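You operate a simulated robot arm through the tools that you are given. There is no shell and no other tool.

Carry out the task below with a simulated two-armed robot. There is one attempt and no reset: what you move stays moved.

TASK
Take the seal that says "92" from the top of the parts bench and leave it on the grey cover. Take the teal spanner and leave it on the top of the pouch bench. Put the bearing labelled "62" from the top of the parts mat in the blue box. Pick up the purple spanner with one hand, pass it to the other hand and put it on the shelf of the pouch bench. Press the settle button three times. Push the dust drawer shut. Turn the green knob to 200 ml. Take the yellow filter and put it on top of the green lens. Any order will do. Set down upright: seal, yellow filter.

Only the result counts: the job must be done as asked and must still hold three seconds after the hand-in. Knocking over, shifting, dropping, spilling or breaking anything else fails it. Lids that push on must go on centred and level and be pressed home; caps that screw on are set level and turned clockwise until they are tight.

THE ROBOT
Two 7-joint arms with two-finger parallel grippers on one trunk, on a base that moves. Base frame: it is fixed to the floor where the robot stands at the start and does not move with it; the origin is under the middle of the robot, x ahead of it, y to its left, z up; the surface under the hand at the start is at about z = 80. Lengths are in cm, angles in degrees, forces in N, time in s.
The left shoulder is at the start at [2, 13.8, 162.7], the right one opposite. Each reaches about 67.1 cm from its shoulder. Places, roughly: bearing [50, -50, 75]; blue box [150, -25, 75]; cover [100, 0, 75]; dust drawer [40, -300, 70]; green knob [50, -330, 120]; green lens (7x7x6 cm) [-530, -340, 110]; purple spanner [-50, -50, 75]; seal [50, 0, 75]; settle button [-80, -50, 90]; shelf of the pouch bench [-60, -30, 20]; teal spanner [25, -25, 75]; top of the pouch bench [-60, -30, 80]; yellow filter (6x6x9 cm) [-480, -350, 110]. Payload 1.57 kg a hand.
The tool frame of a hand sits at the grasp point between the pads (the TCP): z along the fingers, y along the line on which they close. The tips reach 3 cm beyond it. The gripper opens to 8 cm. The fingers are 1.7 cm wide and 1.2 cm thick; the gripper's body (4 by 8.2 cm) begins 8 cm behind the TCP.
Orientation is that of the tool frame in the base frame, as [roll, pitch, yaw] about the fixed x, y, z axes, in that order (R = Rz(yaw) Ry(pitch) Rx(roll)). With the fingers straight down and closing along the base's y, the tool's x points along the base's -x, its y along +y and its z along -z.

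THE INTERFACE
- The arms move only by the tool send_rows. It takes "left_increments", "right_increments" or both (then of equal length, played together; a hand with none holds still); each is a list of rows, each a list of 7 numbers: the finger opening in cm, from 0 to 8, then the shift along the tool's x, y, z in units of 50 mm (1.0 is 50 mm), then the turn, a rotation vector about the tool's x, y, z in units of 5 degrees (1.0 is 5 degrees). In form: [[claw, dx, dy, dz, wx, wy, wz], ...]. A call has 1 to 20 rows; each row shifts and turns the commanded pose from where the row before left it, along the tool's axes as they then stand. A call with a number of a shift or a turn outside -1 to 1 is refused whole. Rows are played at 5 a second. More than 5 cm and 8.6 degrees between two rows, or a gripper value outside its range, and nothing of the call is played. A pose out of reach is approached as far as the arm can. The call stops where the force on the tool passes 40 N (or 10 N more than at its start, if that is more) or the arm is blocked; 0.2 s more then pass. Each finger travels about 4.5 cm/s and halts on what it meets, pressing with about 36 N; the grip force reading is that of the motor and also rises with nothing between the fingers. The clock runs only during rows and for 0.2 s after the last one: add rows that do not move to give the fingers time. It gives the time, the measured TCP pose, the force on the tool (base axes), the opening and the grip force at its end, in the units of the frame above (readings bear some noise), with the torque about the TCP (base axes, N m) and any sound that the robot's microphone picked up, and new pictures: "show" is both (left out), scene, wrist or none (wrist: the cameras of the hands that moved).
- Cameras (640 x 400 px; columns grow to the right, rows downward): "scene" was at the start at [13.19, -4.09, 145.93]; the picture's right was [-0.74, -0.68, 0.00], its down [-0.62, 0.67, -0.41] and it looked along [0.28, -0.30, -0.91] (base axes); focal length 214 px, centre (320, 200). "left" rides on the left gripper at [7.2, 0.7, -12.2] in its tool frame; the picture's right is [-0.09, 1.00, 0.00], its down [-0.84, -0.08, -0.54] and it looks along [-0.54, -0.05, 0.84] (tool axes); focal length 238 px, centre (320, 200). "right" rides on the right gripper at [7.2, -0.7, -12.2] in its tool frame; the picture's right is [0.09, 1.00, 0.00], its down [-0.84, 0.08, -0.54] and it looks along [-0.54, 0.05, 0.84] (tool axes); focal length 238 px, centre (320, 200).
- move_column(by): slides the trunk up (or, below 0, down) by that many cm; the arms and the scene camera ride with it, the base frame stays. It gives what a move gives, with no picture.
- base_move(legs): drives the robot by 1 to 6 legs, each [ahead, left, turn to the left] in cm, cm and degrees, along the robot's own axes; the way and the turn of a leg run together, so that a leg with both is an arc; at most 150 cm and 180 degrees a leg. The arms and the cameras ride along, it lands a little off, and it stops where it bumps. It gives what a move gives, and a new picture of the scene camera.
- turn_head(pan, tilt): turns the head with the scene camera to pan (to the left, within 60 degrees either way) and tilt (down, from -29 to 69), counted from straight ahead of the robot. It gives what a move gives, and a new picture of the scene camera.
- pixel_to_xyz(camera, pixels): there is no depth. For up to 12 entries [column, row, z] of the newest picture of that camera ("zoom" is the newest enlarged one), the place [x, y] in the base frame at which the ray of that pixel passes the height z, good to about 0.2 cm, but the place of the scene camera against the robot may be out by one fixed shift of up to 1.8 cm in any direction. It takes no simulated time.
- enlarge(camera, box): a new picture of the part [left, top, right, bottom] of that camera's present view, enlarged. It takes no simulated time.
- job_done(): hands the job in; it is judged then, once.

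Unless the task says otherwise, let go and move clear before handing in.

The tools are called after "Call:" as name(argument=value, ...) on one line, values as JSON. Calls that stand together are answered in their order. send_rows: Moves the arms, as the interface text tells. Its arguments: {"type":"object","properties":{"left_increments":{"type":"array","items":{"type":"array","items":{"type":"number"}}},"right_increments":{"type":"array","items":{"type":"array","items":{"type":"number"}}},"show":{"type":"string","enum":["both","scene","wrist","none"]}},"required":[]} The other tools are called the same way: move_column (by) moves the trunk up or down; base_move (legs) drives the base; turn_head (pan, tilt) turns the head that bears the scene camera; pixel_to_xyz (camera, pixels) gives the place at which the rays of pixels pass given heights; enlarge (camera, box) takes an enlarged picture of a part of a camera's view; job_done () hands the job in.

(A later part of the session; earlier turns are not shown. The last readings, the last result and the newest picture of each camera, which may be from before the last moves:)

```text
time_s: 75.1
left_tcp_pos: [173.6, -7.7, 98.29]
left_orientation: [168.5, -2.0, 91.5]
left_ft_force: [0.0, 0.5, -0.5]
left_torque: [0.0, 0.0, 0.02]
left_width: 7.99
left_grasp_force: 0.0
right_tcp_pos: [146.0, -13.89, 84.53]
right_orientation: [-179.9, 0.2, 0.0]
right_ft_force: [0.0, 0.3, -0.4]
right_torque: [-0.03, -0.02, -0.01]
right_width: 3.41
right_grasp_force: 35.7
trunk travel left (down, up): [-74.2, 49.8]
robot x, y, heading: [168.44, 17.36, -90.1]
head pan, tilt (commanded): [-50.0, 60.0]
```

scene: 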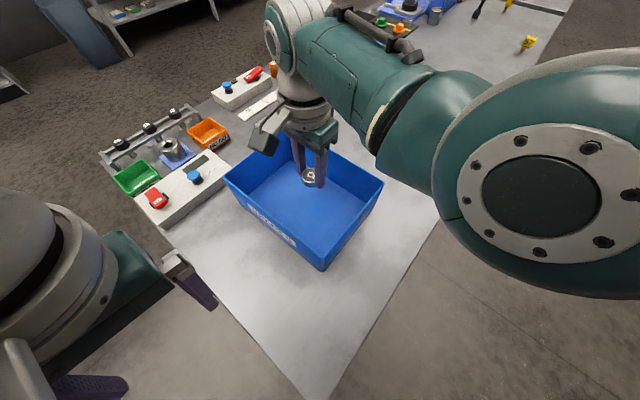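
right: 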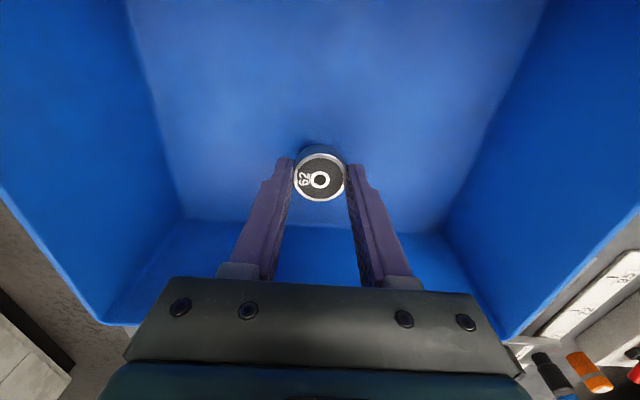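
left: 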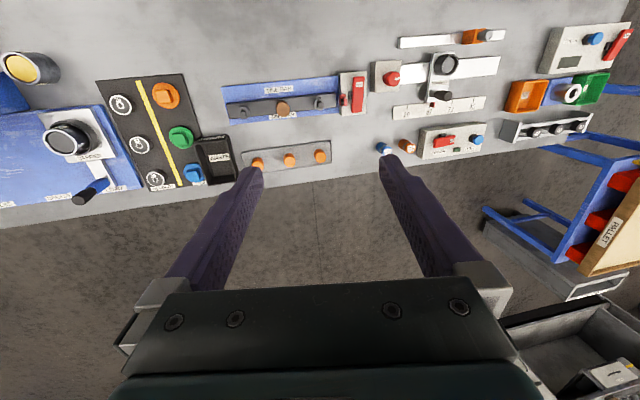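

Still no contact at z 84.53; continuing in small steps.

Call:
send_rows(right_increments=[[2, 0, 0, 0.03, 0, 0, 0], [2, 0, 0, 0.03, 0, 0, 0], [2, 0, 0, 0, 0, 0, 0]], show="none")

Call:
send_rows(right_increments=[[2, 0, 0, 0.03, 0, 0, 0], [2, 0, 0, 0.02, 0, 0, 0], [2, 0, 0, 0, 0, 0, 0]], show="none")

```text
time_s: 75.9
left_tcp_pos: [173.77, -7.63, 98.23]
left_orientation: [168.5, -2.1, 91.5]
left_ft_force: [0.7, 0.0, -0.1]
left_torque: [0.01, 0.03, -0.02]
left_width: 8.02
left_grasp_force: 0.0
right_tcp_pos: [146.08, -13.94, 84.17]
right_orientation: [-179.9, 0.1, 0.1]
right_ft_force: [-0.2, -0.7, -0.3]
right_torque: [-0.04, 0.01, -0.02]
right_width: 3.4
right_grasp_force: 35.6
trunk travel left (down, up): [-74.2, 49.8]
robot x, y, heading: [168.47, 17.57, -90.0]
head pan, tilt (commanded): [-50.0, 60.0]
```

```text
time_s: 76.7
left_tcp_pos: [173.64, -7.7, 98.3]
left_orientation: [168.5, -2.1, 91.4]
left_ft_force: [-0.3, 0.9, -0.1]
left_torque: [-0.04, 0.0, -0.04]
left_width: 8.0
left_grasp_force: 0.1
right_tcp_pos: [145.93, -13.79, 83.82]
right_orientation: [-180.0, 0.2, -0.1]
right_ft_force: [-0.2, 0.7, -0.8]
right_torque: [-0.01, -0.01, -0.02]
right_width: 3.39
right_grasp_force: 36.0
trunk travel left (down, up): [-74.2, 49.8]
robot x, y, heading: [168.34, 17.35, -90.0]
head pan, tilt (commanded): [-50.0, 60.0]
```

Still free at 83.82; I'll go on with 1–1.5 mm steps.

Call:
send_rows(right_increments=[[2, 0, 0, 0.02, 0, 0, 0], [2, 0, 0, 0.02, 0, 0, 0], [2, 0, 0, 0, 0, 0, 0]], show="none")

Call:
send_rows(right_increments=[[2, 0, 0, 0.02, 0, 0, 0], [2, 0, 0, 0.02, 0, 0, 0], [2, 0, 0, 0, 0, 0, 0]], show="wrist")

```text
time_s: 77.5
left_tcp_pos: [173.66, -7.68, 98.37]
left_orientation: [168.5, -2.0, 91.5]
left_ft_force: [-0.2, 0.5, 0.7]
left_torque: [-0.03, 0.0, -0.01]
left_width: 8.0
left_grasp_force: 0.0
right_tcp_pos: [145.96, -13.77, 83.69]
right_orientation: [-179.8, 0.2, 0.0]
right_ft_force: [0.6, 0.0, -1.1]
right_torque: [0.03, -0.02, 0.0]
right_width: 3.41
right_grasp_force: 36.2
trunk travel left (down, up): [-74.2, 49.8]
robot x, y, heading: [168.64, 17.19, -90.0]
head pan, tilt (commanded): [-50.0, 60.0]
```

```text
time_s: 78.3
left_tcp_pos: [173.71, -7.66, 98.21]
left_orientation: [168.4, -2.0, 91.5]
left_ft_force: [0.1, 0.3, -0.9]
left_torque: [-0.03, 0.05, 0.02]
left_width: 7.98
left_grasp_force: 0.0
right_tcp_pos: [145.87, -13.97, 83.45]
right_orientation: [180.0, 0.1, 0.0]
right_ft_force: [-0.1, 0.2, -0.5]
right_torque: [0.0, 0.01, -0.01]
right_width: 3.4
right_grasp_force: 36.1
trunk travel left (down, up): [-74.2, 49.8]
robot x, y, heading: [168.19, 17.61, -89.9]
head pan, tilt (commanded): [-50.0, 60.0]
```

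right: 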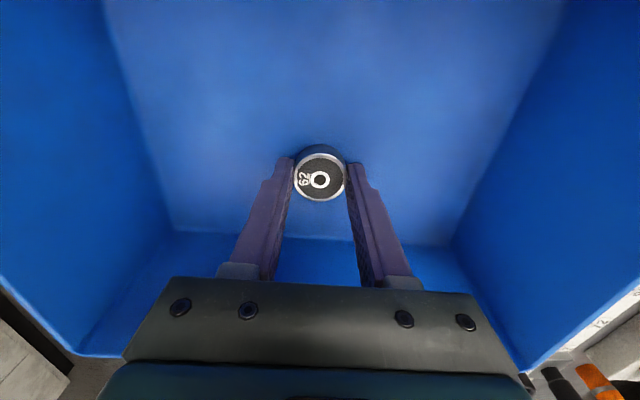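

Still free at 83.45, only millimetres from the box floor. A few more 1 mm steps.

Call:
send_rows(right_increments=[[2, 0, 0, 0.02, 0, 0, 0], [2, 0, 0, 0.02, 0, 0, 0], [2, 0, 0, 0, 0, 0, 0]], show="none")

Call:
send_rows(right_increments=[[2, 0, 0, 0.02, 0, 0, 0], [2, 0, 0, 0, 0, 0, 0]], show="none")

```text
time_s: 79.1
left_tcp_pos: [173.65, -7.61, 98.31]
left_orientation: [168.4, -2.0, 91.6]
left_ft_force: [0.1, 1.3, 0.7]
left_torque: [0.0, 0.0, -0.02]
left_width: 7.99
left_grasp_force: 0.1
right_tcp_pos: [145.98, -13.87, 83.51]
right_orientation: [-180.0, 0.0, 0.1]
right_ft_force: [4.1, 8.5, 27.4]
right_torque: [0.27, -0.18, 0.0]
right_width: 3.4
right_grasp_force: 36.0
trunk travel left (down, up): [-74.2, 49.8]
robot x, y, heading: [168.42, 17.27, -89.8]
head pan, tilt (commanded): [-50.0, 60.0]
```

```text
time_s: 79.6
left_tcp_pos: [173.7, -7.68, 98.21]
left_orientation: [168.4, -2.0, 91.5]
left_ft_force: [0.2, 1.2, 0.2]
left_torque: [-0.01, 0.03, -0.03]
left_width: 7.99
left_grasp_force: 0.1
right_tcp_pos: [145.93, -13.84, 83.48]
right_orientation: [-179.9, 0.0, 0.0]
right_ft_force: [2.0, 7.7, 25.3]
right_torque: [0.24, -0.07, 0.01]
right_width: 3.42
right_grasp_force: 35.9
trunk travel left (down, up): [-74.2, 49.8]
robot x, y, heading: [168.19, 16.94, -89.9]
head pan, tilt (commanded): [-50.0, 60.0]
stopped in row 2 (right hand): the force on the tool passed its limit at 47 N (the readings are from after the stop); the commanded pose is now the measured one
```

Contact with the box floor (about 25 N up). I'll ease up, open, and lift out.

Call:
send_rows(right_increments=[[2, 0, 0, -0.02, 0, 0, 0], [3.8, 0, 0, 0, 0, 0, 0], [4.5, 0, 0, 0, 0, 0, 0], [5.5, 0, 0, 0, 0, 0, 0], [5.5, 0, 0, 0, 0, 0, 0], [5.5, 0, 0, -0.3, 0, 0, 0], [5.5, 0, 0, -0.5, 0, 0, 0], [5.5, 0, 0, -0.5, 0, 0, 0], [5.5, 0, 0, -0.5, 0, 0, 0]], show="both")

Call:
move_column(by=29)

```text
time_s: 81.6
left_tcp_pos: [173.81, -7.74, 98.31]
left_orientation: [168.4, -2.0, 91.5]
left_ft_force: [0.9, -0.3, -0.4]
left_torque: [0.0, 0.01, 0.0]
left_width: 8.0
left_grasp_force: 0.0
right_tcp_pos: [145.97, -13.88, 92.54]
right_orientation: [-179.9, 0.0, 0.0]
right_ft_force: [0.2, -0.2, 0.3]
right_torque: [-0.06, -0.01, 0.0]
right_width: 5.49
right_grasp_force: 0.0
trunk travel left (down, up): [-74.2, 49.8]
robot x, y, heading: [168.14, 17.68, -90.1]
head pan, tilt (commanded): [-50.0, 60.0]
```

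scene: 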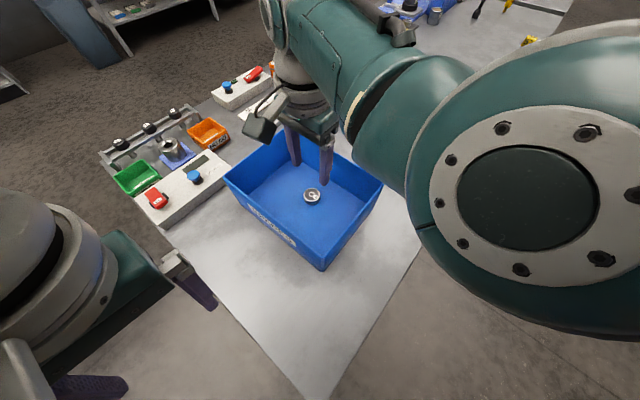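
right: 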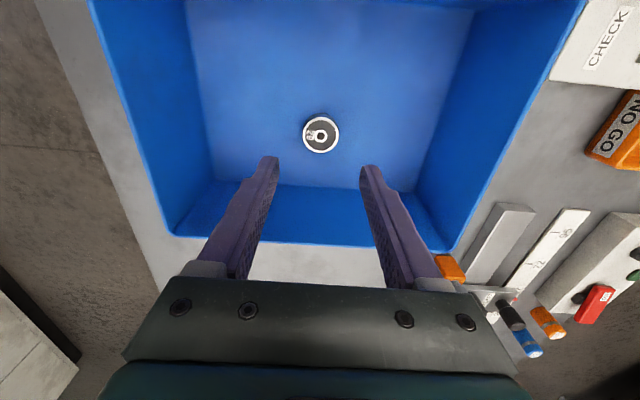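

```text
time_s: 84.5
left_tcp_pos: [173.79, -7.57, 127.3]
left_orientation: [168.5, -2.0, 91.5]
left_ft_force: [-1.1, -0.1, -0.5]
left_torque: [0.01, 0.01, 0.02]
left_width: 7.99
left_grasp_force: 0.0
right_tcp_pos: [145.89, -13.9, 121.55]
right_orientation: [-179.8, 0.1, 0.0]
right_ft_force: [-0.1, 0.4, 0.7]
right_torque: [-0.02, -0.02, 0.02]
right_width: 5.51
right_grasp_force: 0.1
trunk travel left (down, up): [-103.2, 20.8]
robot x, y, heading: [168.77, 17.36, -90.0]
head pan, tilt (commanded): [-50.0, 60.0]
```

The bearing "62" lies flat in the blue box (wrist px 321,134). Next the teal spanner near (30.5, −21.5): I'll drive right 115 cm, keeping the hand at z 121 and its closing axis along y.

Call:
base_move(legs=[[7, -113, 0]])

Call:
send_rows(right_increments=[[6, 0, 0, 0, 0, 0, 0]], show="wrist")

```text
time_s: 90.2
left_tcp_pos: [61.66, -15.17, 127.25]
left_orientation: [168.5, -2.1, 92.3]
left_ft_force: [0.0, -0.5, -0.2]
left_torque: [-0.03, 0.02, -0.01]
left_width: 7.98
left_grasp_force: 0.1
right_tcp_pos: [33.98, -21.75, 121.41]
right_orientation: [-179.8, 0.1, 0.6]
right_ft_force: [-0.3, -0.3, 0.1]
right_torque: [0.0, -0.01, -0.04]
right_width: 5.52
right_grasp_force: 0.0
trunk travel left (down, up): [-103.2, 20.8]
robot x, y, heading: [56.03, 9.64, -89.3]
head pan, tilt (commanded): [-50.0, 60.0]
```

scene: 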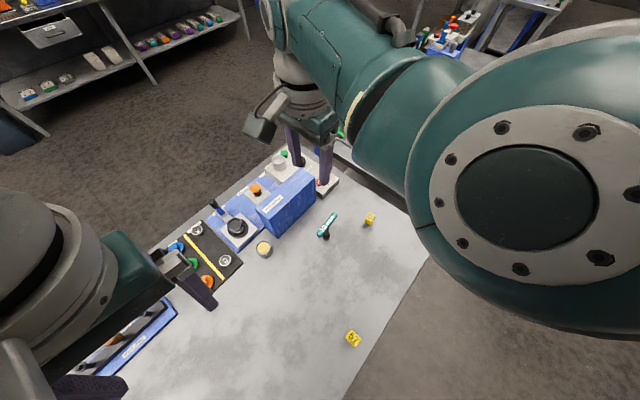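

```text
time_s: 90.6
left_tcp_pos: [61.73, -15.3, 127.22]
left_orientation: [168.4, -2.0, 92.2]
left_ft_force: [-0.6, 0.5, 0.6]
left_torque: [-0.01, 0.0, -0.01]
left_width: 7.99
left_grasp_force: 0.1
right_tcp_pos: [34.05, -21.76, 121.45]
right_orientation: [-179.9, -0.1, 0.5]
right_ft_force: [0.8, 0.1, 0.9]
right_torque: [0.0, 0.03, 0.01]
right_width: 6.01
right_grasp_force: 0.0
trunk travel left (down, up): [-103.2, 20.8]
robot x, y, heading: [55.89, 9.55, -89.2]
head pan, tilt (commanded): [-50.0, 60.0]
```

right: 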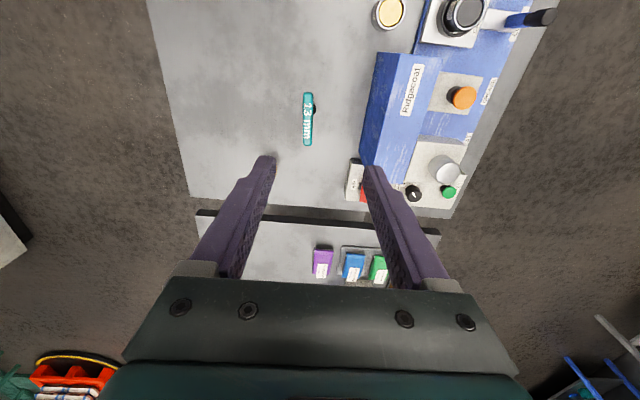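

The teal bar appears at px (308,93)–(308,145) in the wrist view, with its stem peeking out at (315,108). I'll zoom and project its ends.

Call:
enlarge(camera="right", box=[260, 80, 360, 160])

Call:
pixel_to_xyz(camera="right", pixels=[[308, 93, 89], [307, 145, 89], [308, 93, 86], [307, 145, 86], [315, 108, 80], [370, 165, 95], [428, 58, 95], [375, 55, 95], [392, 193, 85]])

```text
5.00 times, centred on (310, 120) of right
```

zoom: 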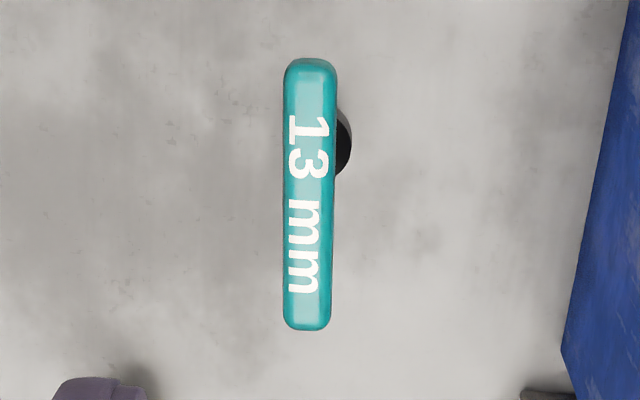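

```text
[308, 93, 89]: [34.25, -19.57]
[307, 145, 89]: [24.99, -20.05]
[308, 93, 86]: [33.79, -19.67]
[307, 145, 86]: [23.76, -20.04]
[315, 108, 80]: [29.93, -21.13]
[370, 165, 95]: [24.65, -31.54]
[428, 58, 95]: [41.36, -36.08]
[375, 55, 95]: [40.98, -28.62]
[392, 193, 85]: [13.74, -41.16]
```

The bar runs nearly along x, centred about (29.8, −19.9) at z≈89. I'll align above it with a small yaw and lower the trunk 18 cm.

Call:
send_rows(right_increments=[[6, -0.45, -0.19, 0, 0, 0, -0.5], [6, -0.4, -0.18, 0, 0, 0, 0]], show="none")

Call:
move_column(by=-20)

Call:
send_rows(right_increments=[[6, 0, 0, 0, 0, 0, 0]], show="both")

```text
time_s: 91.2
left_tcp_pos: [61.67, -15.15, 127.39]
left_orientation: [168.5, -2.0, 92.1]
left_ft_force: [-0.2, 0.1, -0.3]
left_torque: [-0.05, 0.03, 0.0]
left_width: 8.01
left_grasp_force: 0.0
right_tcp_pos: [29.65, -20.09, 121.49]
right_orientation: [-179.9, 0.0, 3.2]
right_ft_force: [0.3, 0.8, 0.2]
right_torque: [-0.01, 0.0, 0.04]
right_width: 5.96
right_grasp_force: 0.1
trunk travel left (down, up): [-103.2, 20.8]
robot x, y, heading: [56.5, 9.37, -89.2]
head pan, tilt (commanded): [-50.0, 60.0]
```

```text
time_s: 93.4
left_tcp_pos: [61.68, -15.19, 107.31]
left_orientation: [168.4, -1.9, 92.2]
left_ft_force: [0.1, -0.3, 0.3]
left_torque: [-0.01, 0.01, 0.05]
left_width: 8.01
left_grasp_force: 0.0
right_tcp_pos: [29.73, -20.03, 101.46]
right_orientation: [-179.9, 0.0, 3.1]
right_ft_force: [1.5, 0.2, -0.3]
right_torque: [-0.02, -0.01, -0.01]
right_width: 5.99
right_grasp_force: 0.1
trunk travel left (down, up): [-83.2, 40.8]
robot x, y, heading: [56.34, 9.94, -89.6]
head pan, tilt (commanded): [-50.0, 60.0]
```

```text
time_s: 93.8
left_tcp_pos: [61.67, -15.21, 107.28]
left_orientation: [168.5, -2.0, 92.2]
left_ft_force: [-0.5, -0.1, -0.9]
left_torque: [-0.02, -0.03, 0.05]
left_width: 7.96
left_grasp_force: 0.0
right_tcp_pos: [29.64, -20.05, 101.54]
right_orientation: [-179.9, 0.0, 3.1]
right_ft_force: [-0.6, 0.7, -0.4]
right_torque: [0.0, 0.02, -0.04]
right_width: 5.97
right_grasp_force: 0.0
trunk travel left (down, up): [-83.2, 40.8]
robot x, y, heading: [56.24, 9.89, -89.2]
head pan, tilt (commanded): [-50.0, 60.0]
```

scene: 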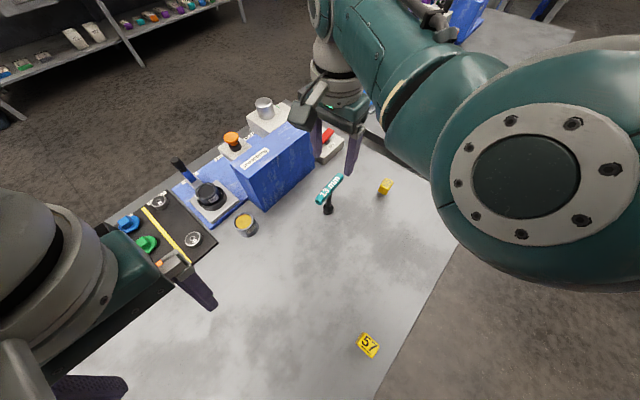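
right: 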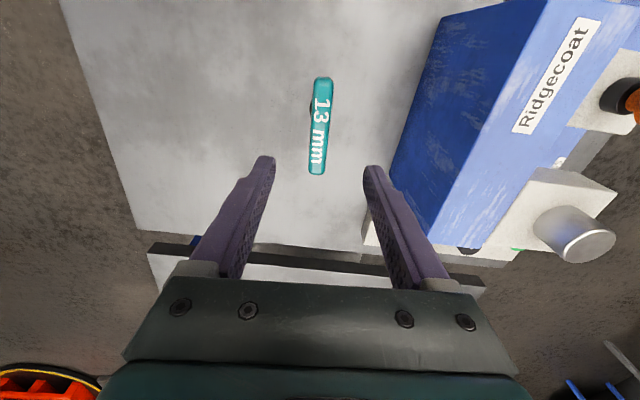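

The bar lies between the finger lines at px (322,78)–(317,174). I'll refine its height and centre from this view.

Call:
pixel_to_xyz(camera="right", pixels=[[322, 80, 89], [317, 173, 89], [322, 80, 88], [317, 173, 88], [322, 80, 90], [317, 173, 90], [312, 107, 80], [319, 125, 89], [400, 160, 95]])

Call:
enlarge(camera="right", box=[270, 70, 370, 190])

```text
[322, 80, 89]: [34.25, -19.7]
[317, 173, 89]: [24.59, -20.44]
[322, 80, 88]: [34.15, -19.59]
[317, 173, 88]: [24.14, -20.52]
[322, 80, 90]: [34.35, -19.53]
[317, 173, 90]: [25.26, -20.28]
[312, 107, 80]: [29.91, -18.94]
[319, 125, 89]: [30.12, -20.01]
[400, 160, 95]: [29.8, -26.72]
```

```text
3.33 times, centred on (320, 130) of right
```

zoom: 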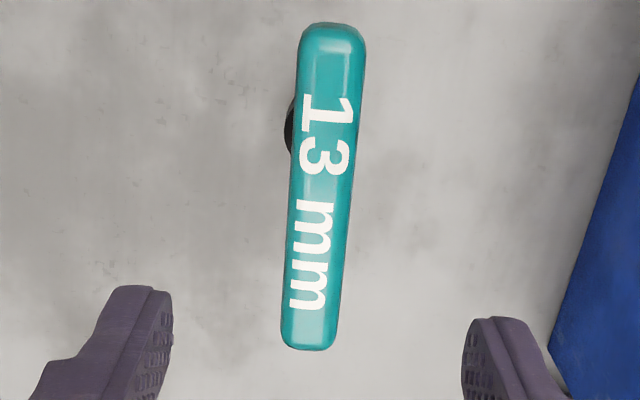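

The bar's centre is (29.7, −20.0), top about z 90. I'll lower the trunk 6 cm more, trim yaw, and descend the last 7 cm with the arm, fingers straddling the bar.

Call:
move_column(by=-6)

Call:
send_rows(right_increments=[[6, 0.02, 0, 0.3, 0, 0, -0.3], [6, 0, 0, 0.3, 0, 0, 0], [6, 0, 0, 0.3, 0, 0, 0], [6, 0, 0, 0.3, 0, 0, 0], [6, 0, 0, 0.2, 0, 0, 0], [6, 0, 0, 0, 0, 0, 0]], show="both")

```text
time_s: 94.8
left_tcp_pos: [61.62, -15.04, 101.33]
left_orientation: [168.6, -2.0, 92.2]
left_ft_force: [1.2, -0.5, 0.5]
left_torque: [0.0, 0.02, 0.0]
left_width: 7.98
left_grasp_force: 0.2
right_tcp_pos: [29.7, -20.03, 95.52]
right_orientation: [-179.9, -0.1, 3.1]
right_ft_force: [0.0, 0.2, 0.0]
right_torque: [-0.01, -0.02, -0.01]
right_width: 6.0
right_grasp_force: 0.1
trunk travel left (down, up): [-77.2, 46.8]
robot x, y, heading: [56.14, 9.47, -89.2]
head pan, tilt (commanded): [-50.0, 60.0]
```

```text
time_s: 96.2
left_tcp_pos: [61.72, -15.24, 101.21]
left_orientation: [168.5, -2.0, 92.2]
left_ft_force: [-0.7, 0.0, 0.7]
left_torque: [0.01, -0.01, -0.01]
left_width: 7.98
left_grasp_force: 0.0
right_tcp_pos: [29.74, -20.1, 88.29]
right_orientation: [-180.0, 0.0, 4.7]
right_ft_force: [0.5, -0.4, 0.2]
right_torque: [0.02, 0.01, 0.0]
right_width: 6.0
right_grasp_force: 0.1
trunk travel left (down, up): [-77.2, 46.8]
robot x, y, heading: [56.38, 9.6, -89.1]
head pan, tilt (commanded): [-50.0, 60.0]
```

scene: 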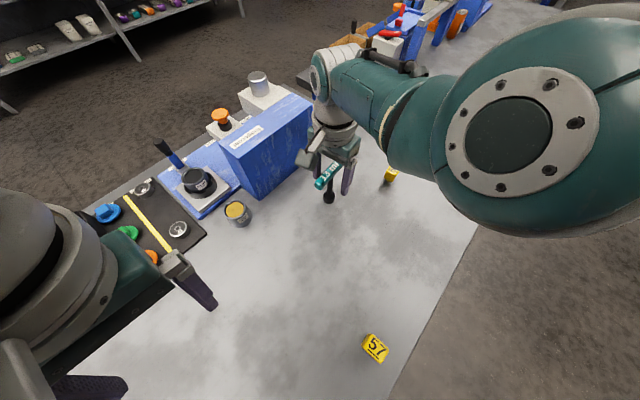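
right: 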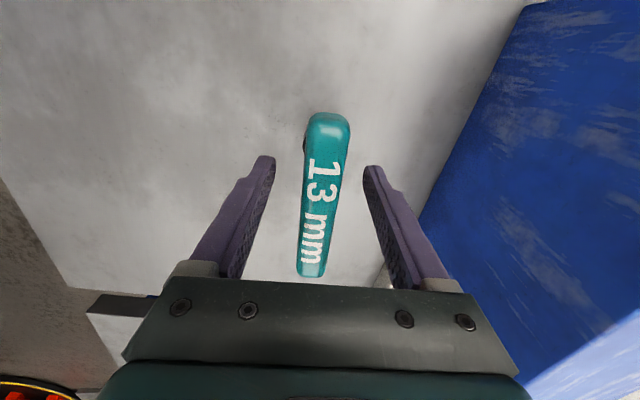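

The bar is between the fingers (px 328,113 to 310,275). I'll check its centre relative to the TCP at this height before closing.

Call:
pixel_to_xyz(camera="right", pixels=[[328, 113, 89], [310, 275, 89], [328, 113, 90], [310, 275, 90], [305, 143, 82], [319, 190, 89], [270, 160, 85.3], [368, 168, 85.3]])

```text
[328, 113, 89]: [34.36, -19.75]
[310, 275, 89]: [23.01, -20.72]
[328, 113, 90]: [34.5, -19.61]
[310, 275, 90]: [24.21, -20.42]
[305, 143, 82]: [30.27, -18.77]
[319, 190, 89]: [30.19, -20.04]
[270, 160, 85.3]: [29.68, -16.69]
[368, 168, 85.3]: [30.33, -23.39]
```

Combining the three views, the bar's top is near z 91.4 and its centre about (30.3, −19.7). I'll trim +0.55 in x, +0.4 in y, up 1.5 cm, then close.

Call:
send_rows(right_increments=[[6, 0.11, -0.08, -0.3, 0, 0, 0], [5, 0, 0, 0, 0, 0, 0], [4, 0, 0, 0, 0, 0, 0], [3, 0, 0, 0, 0, 0, 0], [2, 0, 0, 0, 0, 0, 0], [1, 0, 0, 0, 0, 0, 0], [1, 0, 0, 0, 0, 0, 0], [1, 0, 0, 0, 0, 0, 0]], show="wrist")

```text
time_s: 98.0
left_tcp_pos: [61.65, -15.22, 101.32]
left_orientation: [168.5, -2.0, 92.2]
left_ft_force: [-0.4, 0.9, -0.1]
left_torque: [0.03, -0.01, -0.02]
left_width: 8.0
left_grasp_force: 0.0
right_tcp_pos: [30.43, -19.56, 89.86]
right_orientation: [-179.9, 0.1, 4.8]
right_ft_force: [1.1, 0.3, 0.6]
right_torque: [-0.02, -0.05, -0.02]
right_width: 1.78
right_grasp_force: 32.1
trunk travel left (down, up): [-77.2, 46.8]
robot x, y, heading: [56.03, 9.59, -89.2]
head pan, tilt (commanded): [-50.0, 60.0]
```

right: 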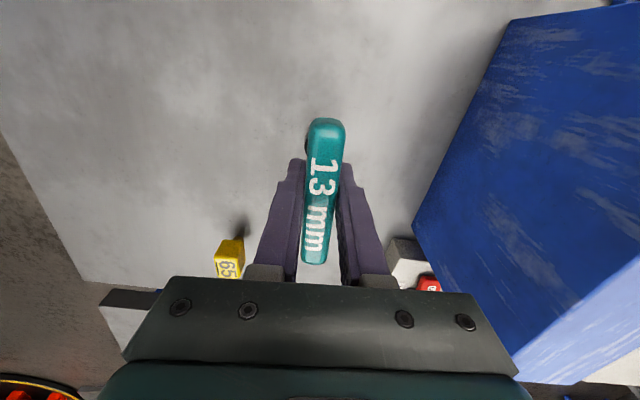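

Gripped at 1.78 cm. I'll lift it 6 cm with the arm and check it hangs straight, then raise the trunk.

Call:
send_rows(right_increments=[[1, 0, 0, -0.2, 0, 0, 0], [1, 0, 0, -0.4, 0, 0, 0], [1, 0, 0, -0.4, 0, 0, 0], [1, 0, 0, -0.2, 0, 0, 0], [1, 0, 0, 0, 0, 0, 0]], show="both")

Call:
move_column(by=26)

```text
time_s: 99.2
left_tcp_pos: [61.61, -15.32, 101.28]
left_orientation: [168.5, -2.0, 92.2]
left_ft_force: [0.0, 0.4, -0.1]
left_torque: [-0.03, -0.02, -0.01]
left_width: 8.02
left_grasp_force: 0.0
right_tcp_pos: [30.29, -19.53, 96.01]
right_orientation: [-179.8, 0.0, 4.6]
right_ft_force: [0.2, 1.0, -1.8]
right_torque: [0.0, -0.03, 0.0]
right_width: 1.76
right_grasp_force: 33.1
trunk travel left (down, up): [-77.2, 46.8]
robot x, y, heading: [56.38, 9.65, -89.4]
head pan, tilt (commanded): [-50.0, 60.0]
```

scene: 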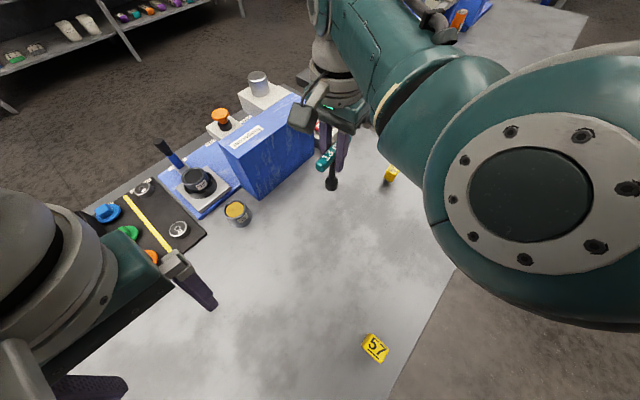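
right: 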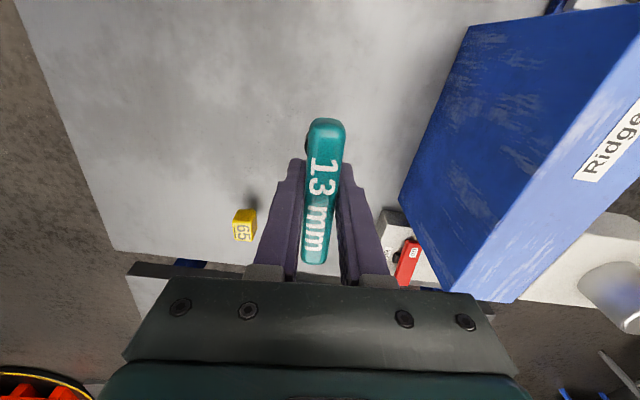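

```text
time_s: 101.9
left_tcp_pos: [61.72, -15.19, 127.23]
left_orientation: [168.5, -2.0, 92.2]
left_ft_force: [-0.6, -0.3, 0.7]
left_torque: [0.02, -0.01, 0.01]
left_width: 8.02
left_grasp_force: 0.1
right_tcp_pos: [30.35, -19.6, 121.88]
right_orientation: [-179.9, 0.0, 4.6]
right_ft_force: [-1.0, 0.2, -3.3]
right_torque: [-0.02, 0.01, 0.04]
right_width: 1.78
right_grasp_force: 32.3
trunk travel left (down, up): [-103.2, 20.8]
robot x, y, heading: [56.41, 9.52, -89.2]
head pan, tilt (commanded): [-50.0, 60.0]
```

The spanner hangs straight from the grip, bottom about z 112. I'll drive right 55 and back 14 to bring it above the free front part of the pouch bench (about −25, −6).

Call:
base_move(legs=[[-14, -55, -0.8]])

Call:
send_rows(right_increments=[[1, 0, 0, 0, 0, 0, 0]], show="wrist")

```text
time_s: 105.1
left_tcp_pos: [7.23, -1.5, 127.2]
left_orientation: [168.5, -1.9, 91.3]
left_ft_force: [-0.2, -0.6, -0.2]
left_torque: [0.01, 0.02, 0.01]
left_width: 8.01
left_grasp_force: 0.1
right_tcp_pos: [-24.08, -5.38, 121.82]
right_orientation: [-179.9, 0.0, 3.9]
right_ft_force: [0.1, 0.8, -1.9]
right_torque: [0.01, 0.01, -0.03]
right_width: 1.77
right_grasp_force: 32.4
trunk travel left (down, up): [-103.2, 20.8]
robot x, y, heading: [2.03, 23.68, -90.0]
head pan, tilt (commanded): [-50.0, 60.0]
```

scene: 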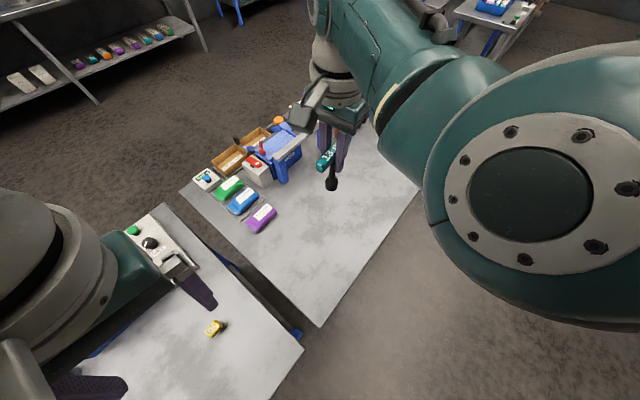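

```text
time_s: 105.5
left_tcp_pos: [7.32, -1.49, 127.35]
left_orientation: [168.3, -2.0, 91.4]
left_ft_force: [0.6, -0.2, 0.7]
left_torque: [0.03, -0.01, -0.01]
left_width: 7.98
left_grasp_force: 0.1
right_tcp_pos: [-24.13, -5.45, 121.94]
right_orientation: [180.0, 0.1, 3.8]
right_ft_force: [0.6, -0.7, -2.3]
right_torque: [-0.02, 0.01, -0.01]
right_width: 1.78
right_grasp_force: 32.6
trunk travel left (down, up): [-103.2, 20.8]
robot x, y, heading: [1.78, 23.37, -90.3]
head pan, tilt (commanded): [-50.0, 60.0]
```

right: 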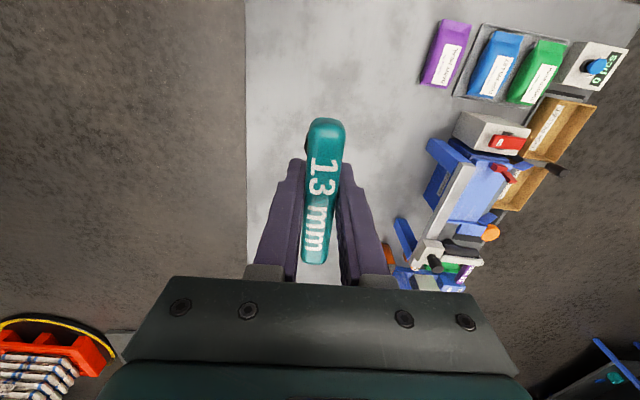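

The spot below (−24, −5.4) is clear bench. I'll lower the trunk 25 cm, then step down to contact around TCP z 90.

Call:
move_column(by=-25)

Call:
send_rows(right_increments=[[1, 0, 0, 0.3, 0, 0, 0], [1, 0, 0, 0.3, 0, 0, 0], [1, 0, 0, 0.3, 0, 0, 0], [1, 0, 0, 0.2, 0, 0, 0], [1, 0, 0, 0.06, 0, 0, 0], [1, 0, 0, 0, 0, 0, 0]], show="both")

```text
time_s: 108.1
left_tcp_pos: [7.28, -1.53, 102.36]
left_orientation: [168.5, -2.0, 91.2]
left_ft_force: [0.3, 0.4, 0.9]
left_torque: [0.0, 0.01, 0.02]
left_width: 7.99
left_grasp_force: 0.2
right_tcp_pos: [-24.16, -5.43, 96.8]
right_orientation: [-179.9, 0.1, 3.9]
right_ft_force: [0.1, 0.1, -2.0]
right_torque: [-0.02, 0.01, -0.01]
right_width: 1.78
right_grasp_force: 32.4
trunk travel left (down, up): [-78.2, 45.8]
robot x, y, heading: [1.88, 23.44, -90.1]
head pan, tilt (commanded): [-50.0, 60.0]
```

```text
time_s: 109.5
left_tcp_pos: [7.39, -1.49, 102.31]
left_orientation: [168.4, -2.0, 91.4]
left_ft_force: [0.6, 0.3, -0.1]
left_torque: [0.0, 0.01, 0.01]
left_width: 8.03
left_grasp_force: 0.0
right_tcp_pos: [-24.07, -5.4, 91.14]
right_orientation: [-179.9, -0.1, 3.8]
right_ft_force: [0.1, -0.6, -2.4]
right_torque: [0.01, 0.0, -0.04]
right_width: 1.75
right_grasp_force: 32.1
trunk travel left (down, up): [-78.2, 45.8]
robot x, y, heading: [2.16, 23.4, -90.1]
head pan, tilt (commanded): [-50.0, 60.0]
```

scene: 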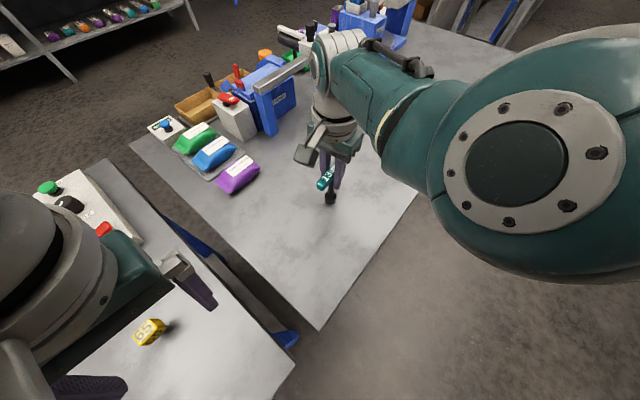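
right: 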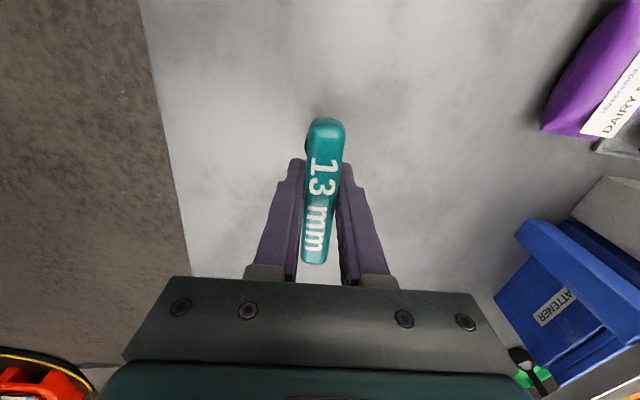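

No contact yet at z 91.1. I'll step down in 2 mm increments to find the bench.

Call:
send_rows(right_increments=[[1, 0, 0, 0.06, 0, 0, 0], [1, 0, 0, 0.06, 0, 0, 0], [1, 0, 0, 0.04, 0, 0, 0], [1, 0, 0, 0, 0, 0, 0]], show="none")

Call:
send_rows(right_increments=[[1, 0, 0, 0.03, 0, 0, 0], [1, 0, 0, 0.03, 0, 0, 0], [1, 0, 0, 0, 0, 0, 0]], show="none")

```text
time_s: 110.5
left_tcp_pos: [7.22, -1.5, 102.32]
left_orientation: [168.5, -2.0, 91.3]
left_ft_force: [0.6, -0.3, -0.3]
left_torque: [0.01, -0.01, 0.01]
left_width: 8.0
left_grasp_force: 0.1
right_tcp_pos: [-24.18, -5.43, 90.37]
right_orientation: [-179.9, 0.0, 3.8]
right_ft_force: [-0.5, 0.1, -3.0]
right_torque: [-0.02, -0.04, -0.02]
right_width: 1.79
right_grasp_force: 32.5
trunk travel left (down, up): [-78.2, 45.8]
robot x, y, heading: [1.55, 23.34, -90.1]
head pan, tilt (commanded): [-50.0, 60.0]
```

```text
time_s: 111.3
left_tcp_pos: [7.27, -1.53, 102.17]
left_orientation: [168.4, -2.0, 91.3]
left_ft_force: [0.0, -0.7, 0.4]
left_torque: [-0.01, -0.01, -0.01]
left_width: 8.0
left_grasp_force: 0.0
right_tcp_pos: [-24.2, -5.31, 89.95]
right_orientation: [-179.8, 0.1, 3.9]
right_ft_force: [-0.6, 1.6, -2.1]
right_torque: [-0.01, -0.02, 0.01]
right_width: 1.78
right_grasp_force: 33.1
trunk travel left (down, up): [-78.2, 45.8]
robot x, y, heading: [1.79, 23.98, -90.1]
head pan, tilt (commanded): [-50.0, 60.0]
```

Still free at 89.95; two more careful millimetre steps.

Call:
send_rows(right_increments=[[1, 0, 0, 0.02, 0, 0, 0], [1, 0, 0, 0.02, 0, 0, 0], [1, 0, 0, 0, 0, 0, 0]], show="none")

Call:
send_rows(right_increments=[[1, 0, 0, 0.02, 0, 0, 0], [1, 0, 0, 0.02, 0, 0, 0], [1, 0, 0, 0, 0, 0, 0]], show="wrist")

```text
time_s: 112.1
left_tcp_pos: [7.2, -1.42, 102.31]
left_orientation: [168.5, -2.1, 91.3]
left_ft_force: [0.3, -0.3, 0.1]
left_torque: [0.0, -0.03, 0.03]
left_width: 7.98
left_grasp_force: 0.1
right_tcp_pos: [-24.19, -5.49, 89.83]
right_orientation: [179.9, 0.0, 3.9]
right_ft_force: [5.1, 6.6, 30.3]
right_torque: [0.33, -0.27, 0.0]
right_width: 1.78
right_grasp_force: 32.3
trunk travel left (down, up): [-78.2, 45.8]
robot x, y, heading: [2.05, 23.1, -90.4]
head pan, tilt (commanded): [-50.0, 60.0]
```

```text
time_s: 112.9
left_tcp_pos: [7.1, -1.48, 102.25]
left_orientation: [168.5, -2.0, 91.3]
left_ft_force: [-0.1, 0.3, -0.4]
left_torque: [0.02, 0.02, -0.02]
left_width: 7.99
left_grasp_force: 0.1
right_tcp_pos: [-24.37, -5.61, 89.69]
right_orientation: [-179.9, 0.2, 3.8]
right_ft_force: [3.3, 6.9, 31.0]
right_torque: [0.24, 0.02, -0.03]
right_width: 1.76
right_grasp_force: 32.0
trunk travel left (down, up): [-78.2, 45.8]
robot x, y, heading: [1.74, 23.61, -90.3]
head pan, tilt (commanded): [-50.0, 60.0]
```

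right: 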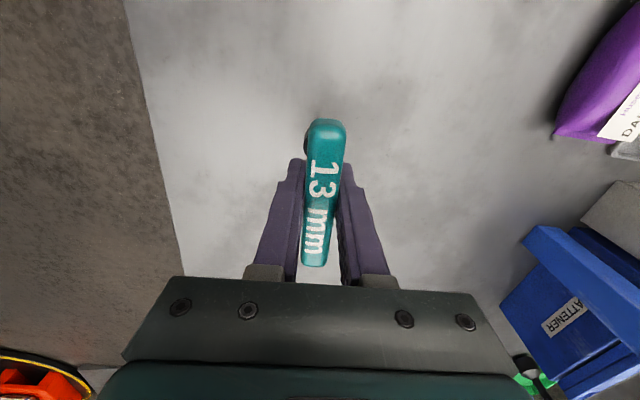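

Contact with about 31 N; the spanner stands on the bench. I'll ease up 2 mm, open slowly, and lift off.

Call:
send_rows(right_increments=[[1, 0, 0, -0.03, 0, 0, 0], [1.7, 0, 0, 0, 0, 0, 0], [2.2, 0, 0, 0, 0, 0, 0], [3, 0, 0, 0, 0, 0, 0], [4.5, 0, 0, 0, 0, 0, 0], [6, 0, 0, 0, 0, 0, 0], [6, 0, 0, 0, 0, 0, 0], [6, 0, 0, -0.3, 0, 0, 0], [6, 0, 0, -0.5, 0, 0, 0], [6, 0, 0, -0.6, 0, 0, 0]], show="both")

Call:
move_column(by=25)

```text
time_s: 115.1
left_tcp_pos: [7.25, -1.55, 102.28]
left_orientation: [168.6, -2.1, 91.3]
left_ft_force: [-0.2, 0.0, -0.1]
left_torque: [-0.01, 0.02, -0.01]
left_width: 7.98
left_grasp_force: 0.0
right_tcp_pos: [-24.28, -5.35, 96.85]
right_orientation: [-179.9, 0.3, 3.8]
right_ft_force: [-0.4, -0.4, 0.3]
right_torque: [0.05, -0.03, 0.0]
right_width: 6.01
right_grasp_force: 0.2
trunk travel left (down, up): [-78.2, 45.8]
robot x, y, heading: [1.94, 23.31, -89.9]
head pan, tilt (commanded): [-50.0, 60.0]
```

scene: 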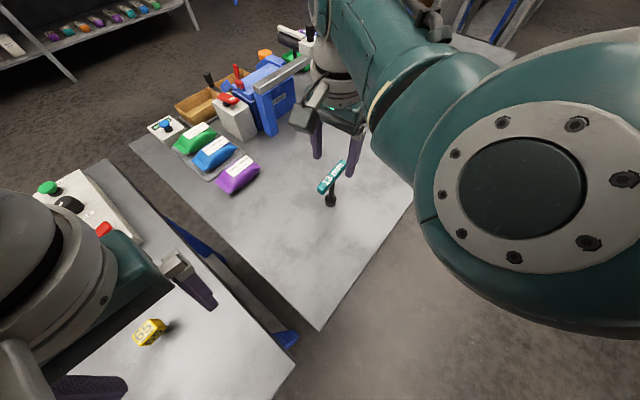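
right: 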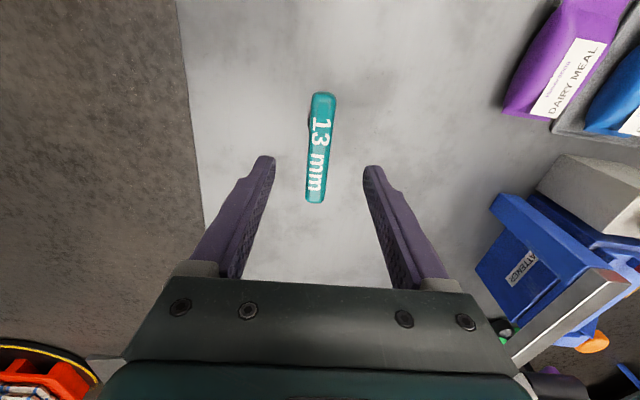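

```text
time_s: 117.7
left_tcp_pos: [7.18, -1.5, 127.23]
left_orientation: [168.4, -2.0, 91.3]
left_ft_force: [0.5, 0.2, 0.3]
left_torque: [0.03, 0.0, 0.01]
left_width: 8.01
left_grasp_force: 0.1
right_tcp_pos: [-24.27, -5.47, 121.73]
right_orientation: [180.0, -0.1, 3.8]
right_ft_force: [-0.7, 0.9, 0.4]
right_torque: [0.01, 0.02, 0.05]
right_width: 6.0
right_grasp_force: 0.1
trunk travel left (down, up): [-103.2, 20.8]
robot x, y, heading: [1.64, 23.29, -90.2]
head pan, tilt (commanded): [-50.0, 60.0]
```

The teal spanner stands on the pouch bench (wrist px 320,148). Next I'll drive right along the pouch bench to view the purple spanner and the settle button.

Call:
base_move(legs=[[0, -62, 0]])

Call:
send_rows(right_increments=[[6, 0, 0, 0, 0, 0, 0]], left_increments=[[8, 0, 0, 0, 0, 0, 0]], show="wrist")

```text
time_s: 121.1
left_tcp_pos: [-53.71, -1.19, 127.28]
left_orientation: [168.5, -2.0, 91.1]
left_ft_force: [0.4, 0.4, -0.5]
left_torque: [0.02, 0.0, 0.01]
left_width: 7.97
left_grasp_force: 0.0
right_tcp_pos: [-85.2, -4.85, 121.74]
right_orientation: [-179.9, -0.1, 3.4]
right_ft_force: [0.3, -0.7, 0.6]
right_torque: [-0.03, 0.02, -0.01]
right_width: 6.01
right_grasp_force: 0.0
trunk travel left (down, up): [-103.2, 20.8]
robot x, y, heading: [-58.31, 23.88, -90.4]
head pan, tilt (commanded): [-50.0, 60.0]
```

scene: 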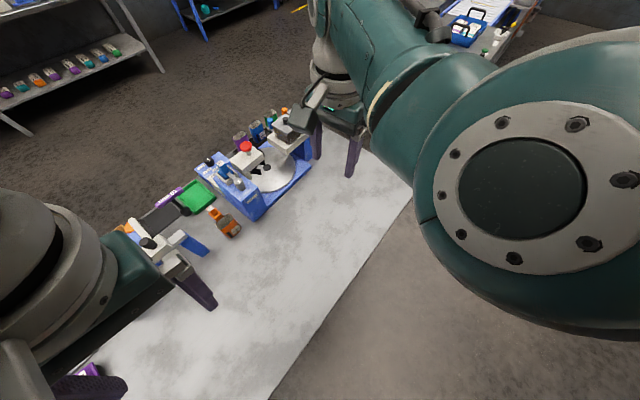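

```text
time_s: 121.5
left_tcp_pos: [-53.66, -1.24, 127.27]
left_orientation: [168.5, -1.9, 91.0]
left_ft_force: [0.5, 0.0, -0.7]
left_torque: [0.02, 0.02, 0.0]
left_width: 8.0
left_grasp_force: 0.0
right_tcp_pos: [-85.26, -4.82, 121.79]
right_orientation: [-179.9, 0.2, 3.4]
right_ft_force: [0.9, 0.7, 0.9]
right_torque: [0.0, 0.0, 0.01]
right_width: 6.0
right_grasp_force: 0.0
trunk travel left (down, up): [-103.2, 20.8]
robot x, y, heading: [-59.3, 24.13, -90.4]
head pan, tilt (commanded): [-50.0, 60.0]
```

right: 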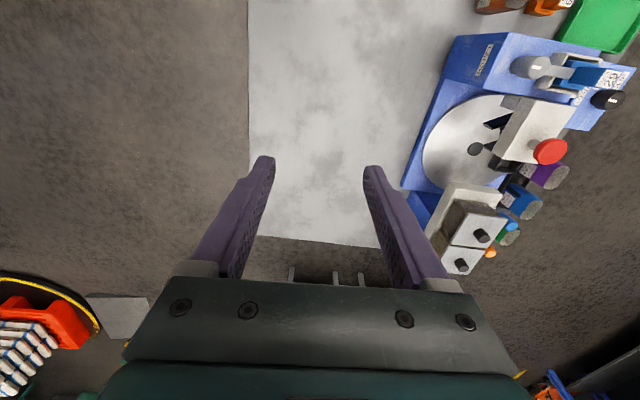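
left: 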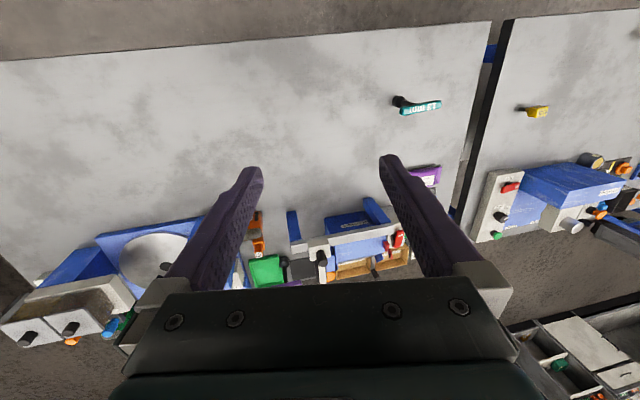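

I see the green tray with something purple (scene px 165–200,195) and the carousel machine with a red cap (246,147). I'll enlarge these.

Call:
enlarge(camera="scene", box=[140, 90, 330, 240])

Call:
enlarge(camera="left", box=[200, 180, 440, 300])

Call:
enlarge(camera="right", box=[400, 0, 640, 160])

Call:
enlarge(camera="right", box=[400, 130, 640, 290])

```text
2.67 times, centred on (235, 165) of scene
```

zoom: 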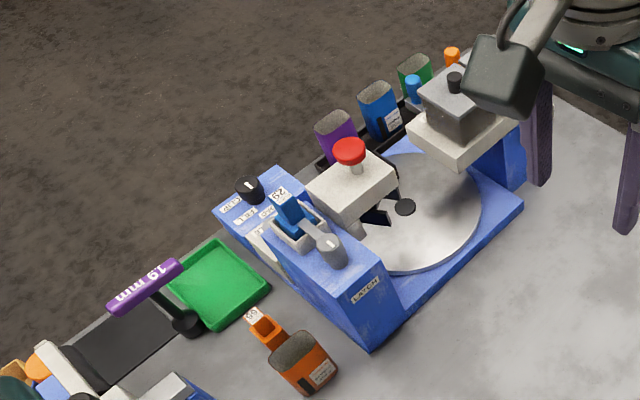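

```text
2.67 times, centred on (320, 240) of left
```

zoom: 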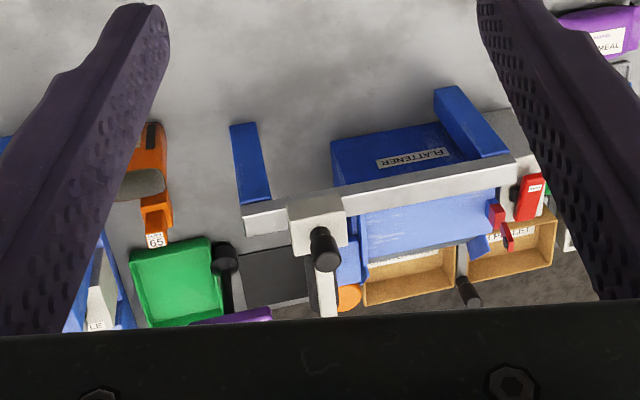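

```text
2.50 times, centred on (520, 80) of right
```

zoom: 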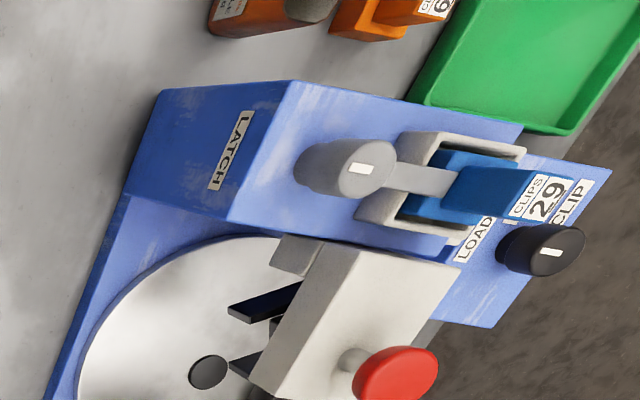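

```text
2.50 times, centred on (520, 210) of right
```

zoom: 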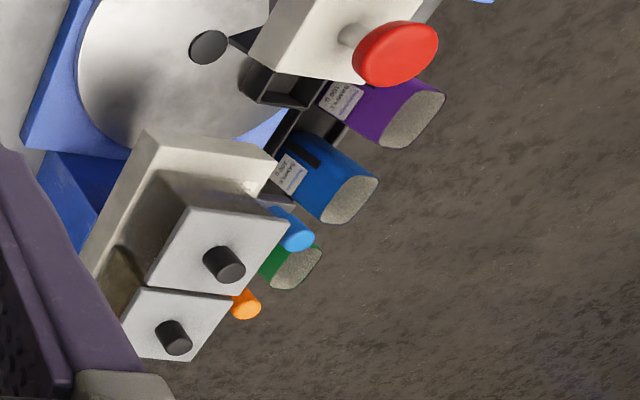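

The purple "19 mm" spanner stands upright beside the green tray, and the machine carries red, light-blue and orange buttons; I need to read which one says SETTLE. I'll change the head direction and look closer.

Call:
turn_head(pan=-25, tilt=50)

Call:
enlarge(camera="scene", box=[160, 80, 420, 250])

```text
time_s: 122.4
left_tcp_pos: [-53.64, -1.16, 127.28]
left_orientation: [168.5, -1.9, 91.1]
left_ft_force: [0.0, 0.5, 0.8]
left_torque: [0.02, -0.02, 0.0]
left_width: 8.0
left_grasp_force: 0.1
right_tcp_pos: [-85.22, -4.79, 121.76]
right_orientation: [-180.0, 0.0, 3.5]
right_ft_force: [0.9, -0.3, -0.1]
right_torque: [0.02, -0.03, 0.01]
right_width: 6.0
right_grasp_force: 0.0
trunk travel left (down, up): [-103.2, 20.8]
robot x, y, heading: [-58.72, 24.13, -90.7]
head pan, tilt (commanded): [-25.0, 50.0]
```

scene: 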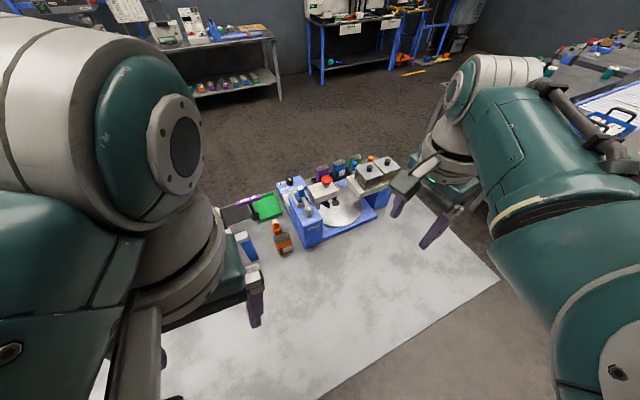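

```text
2.35 times, centred on (290, 165) of scene
```

zoom: 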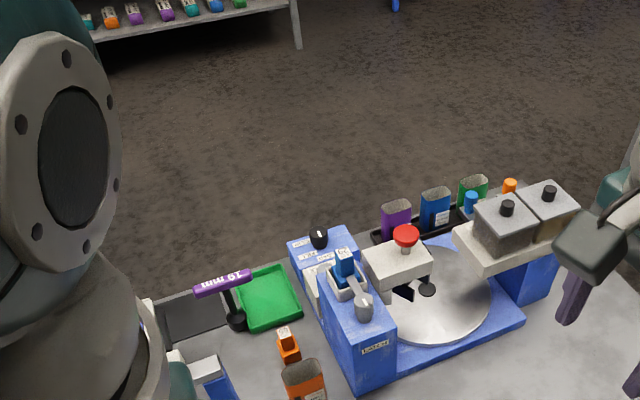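

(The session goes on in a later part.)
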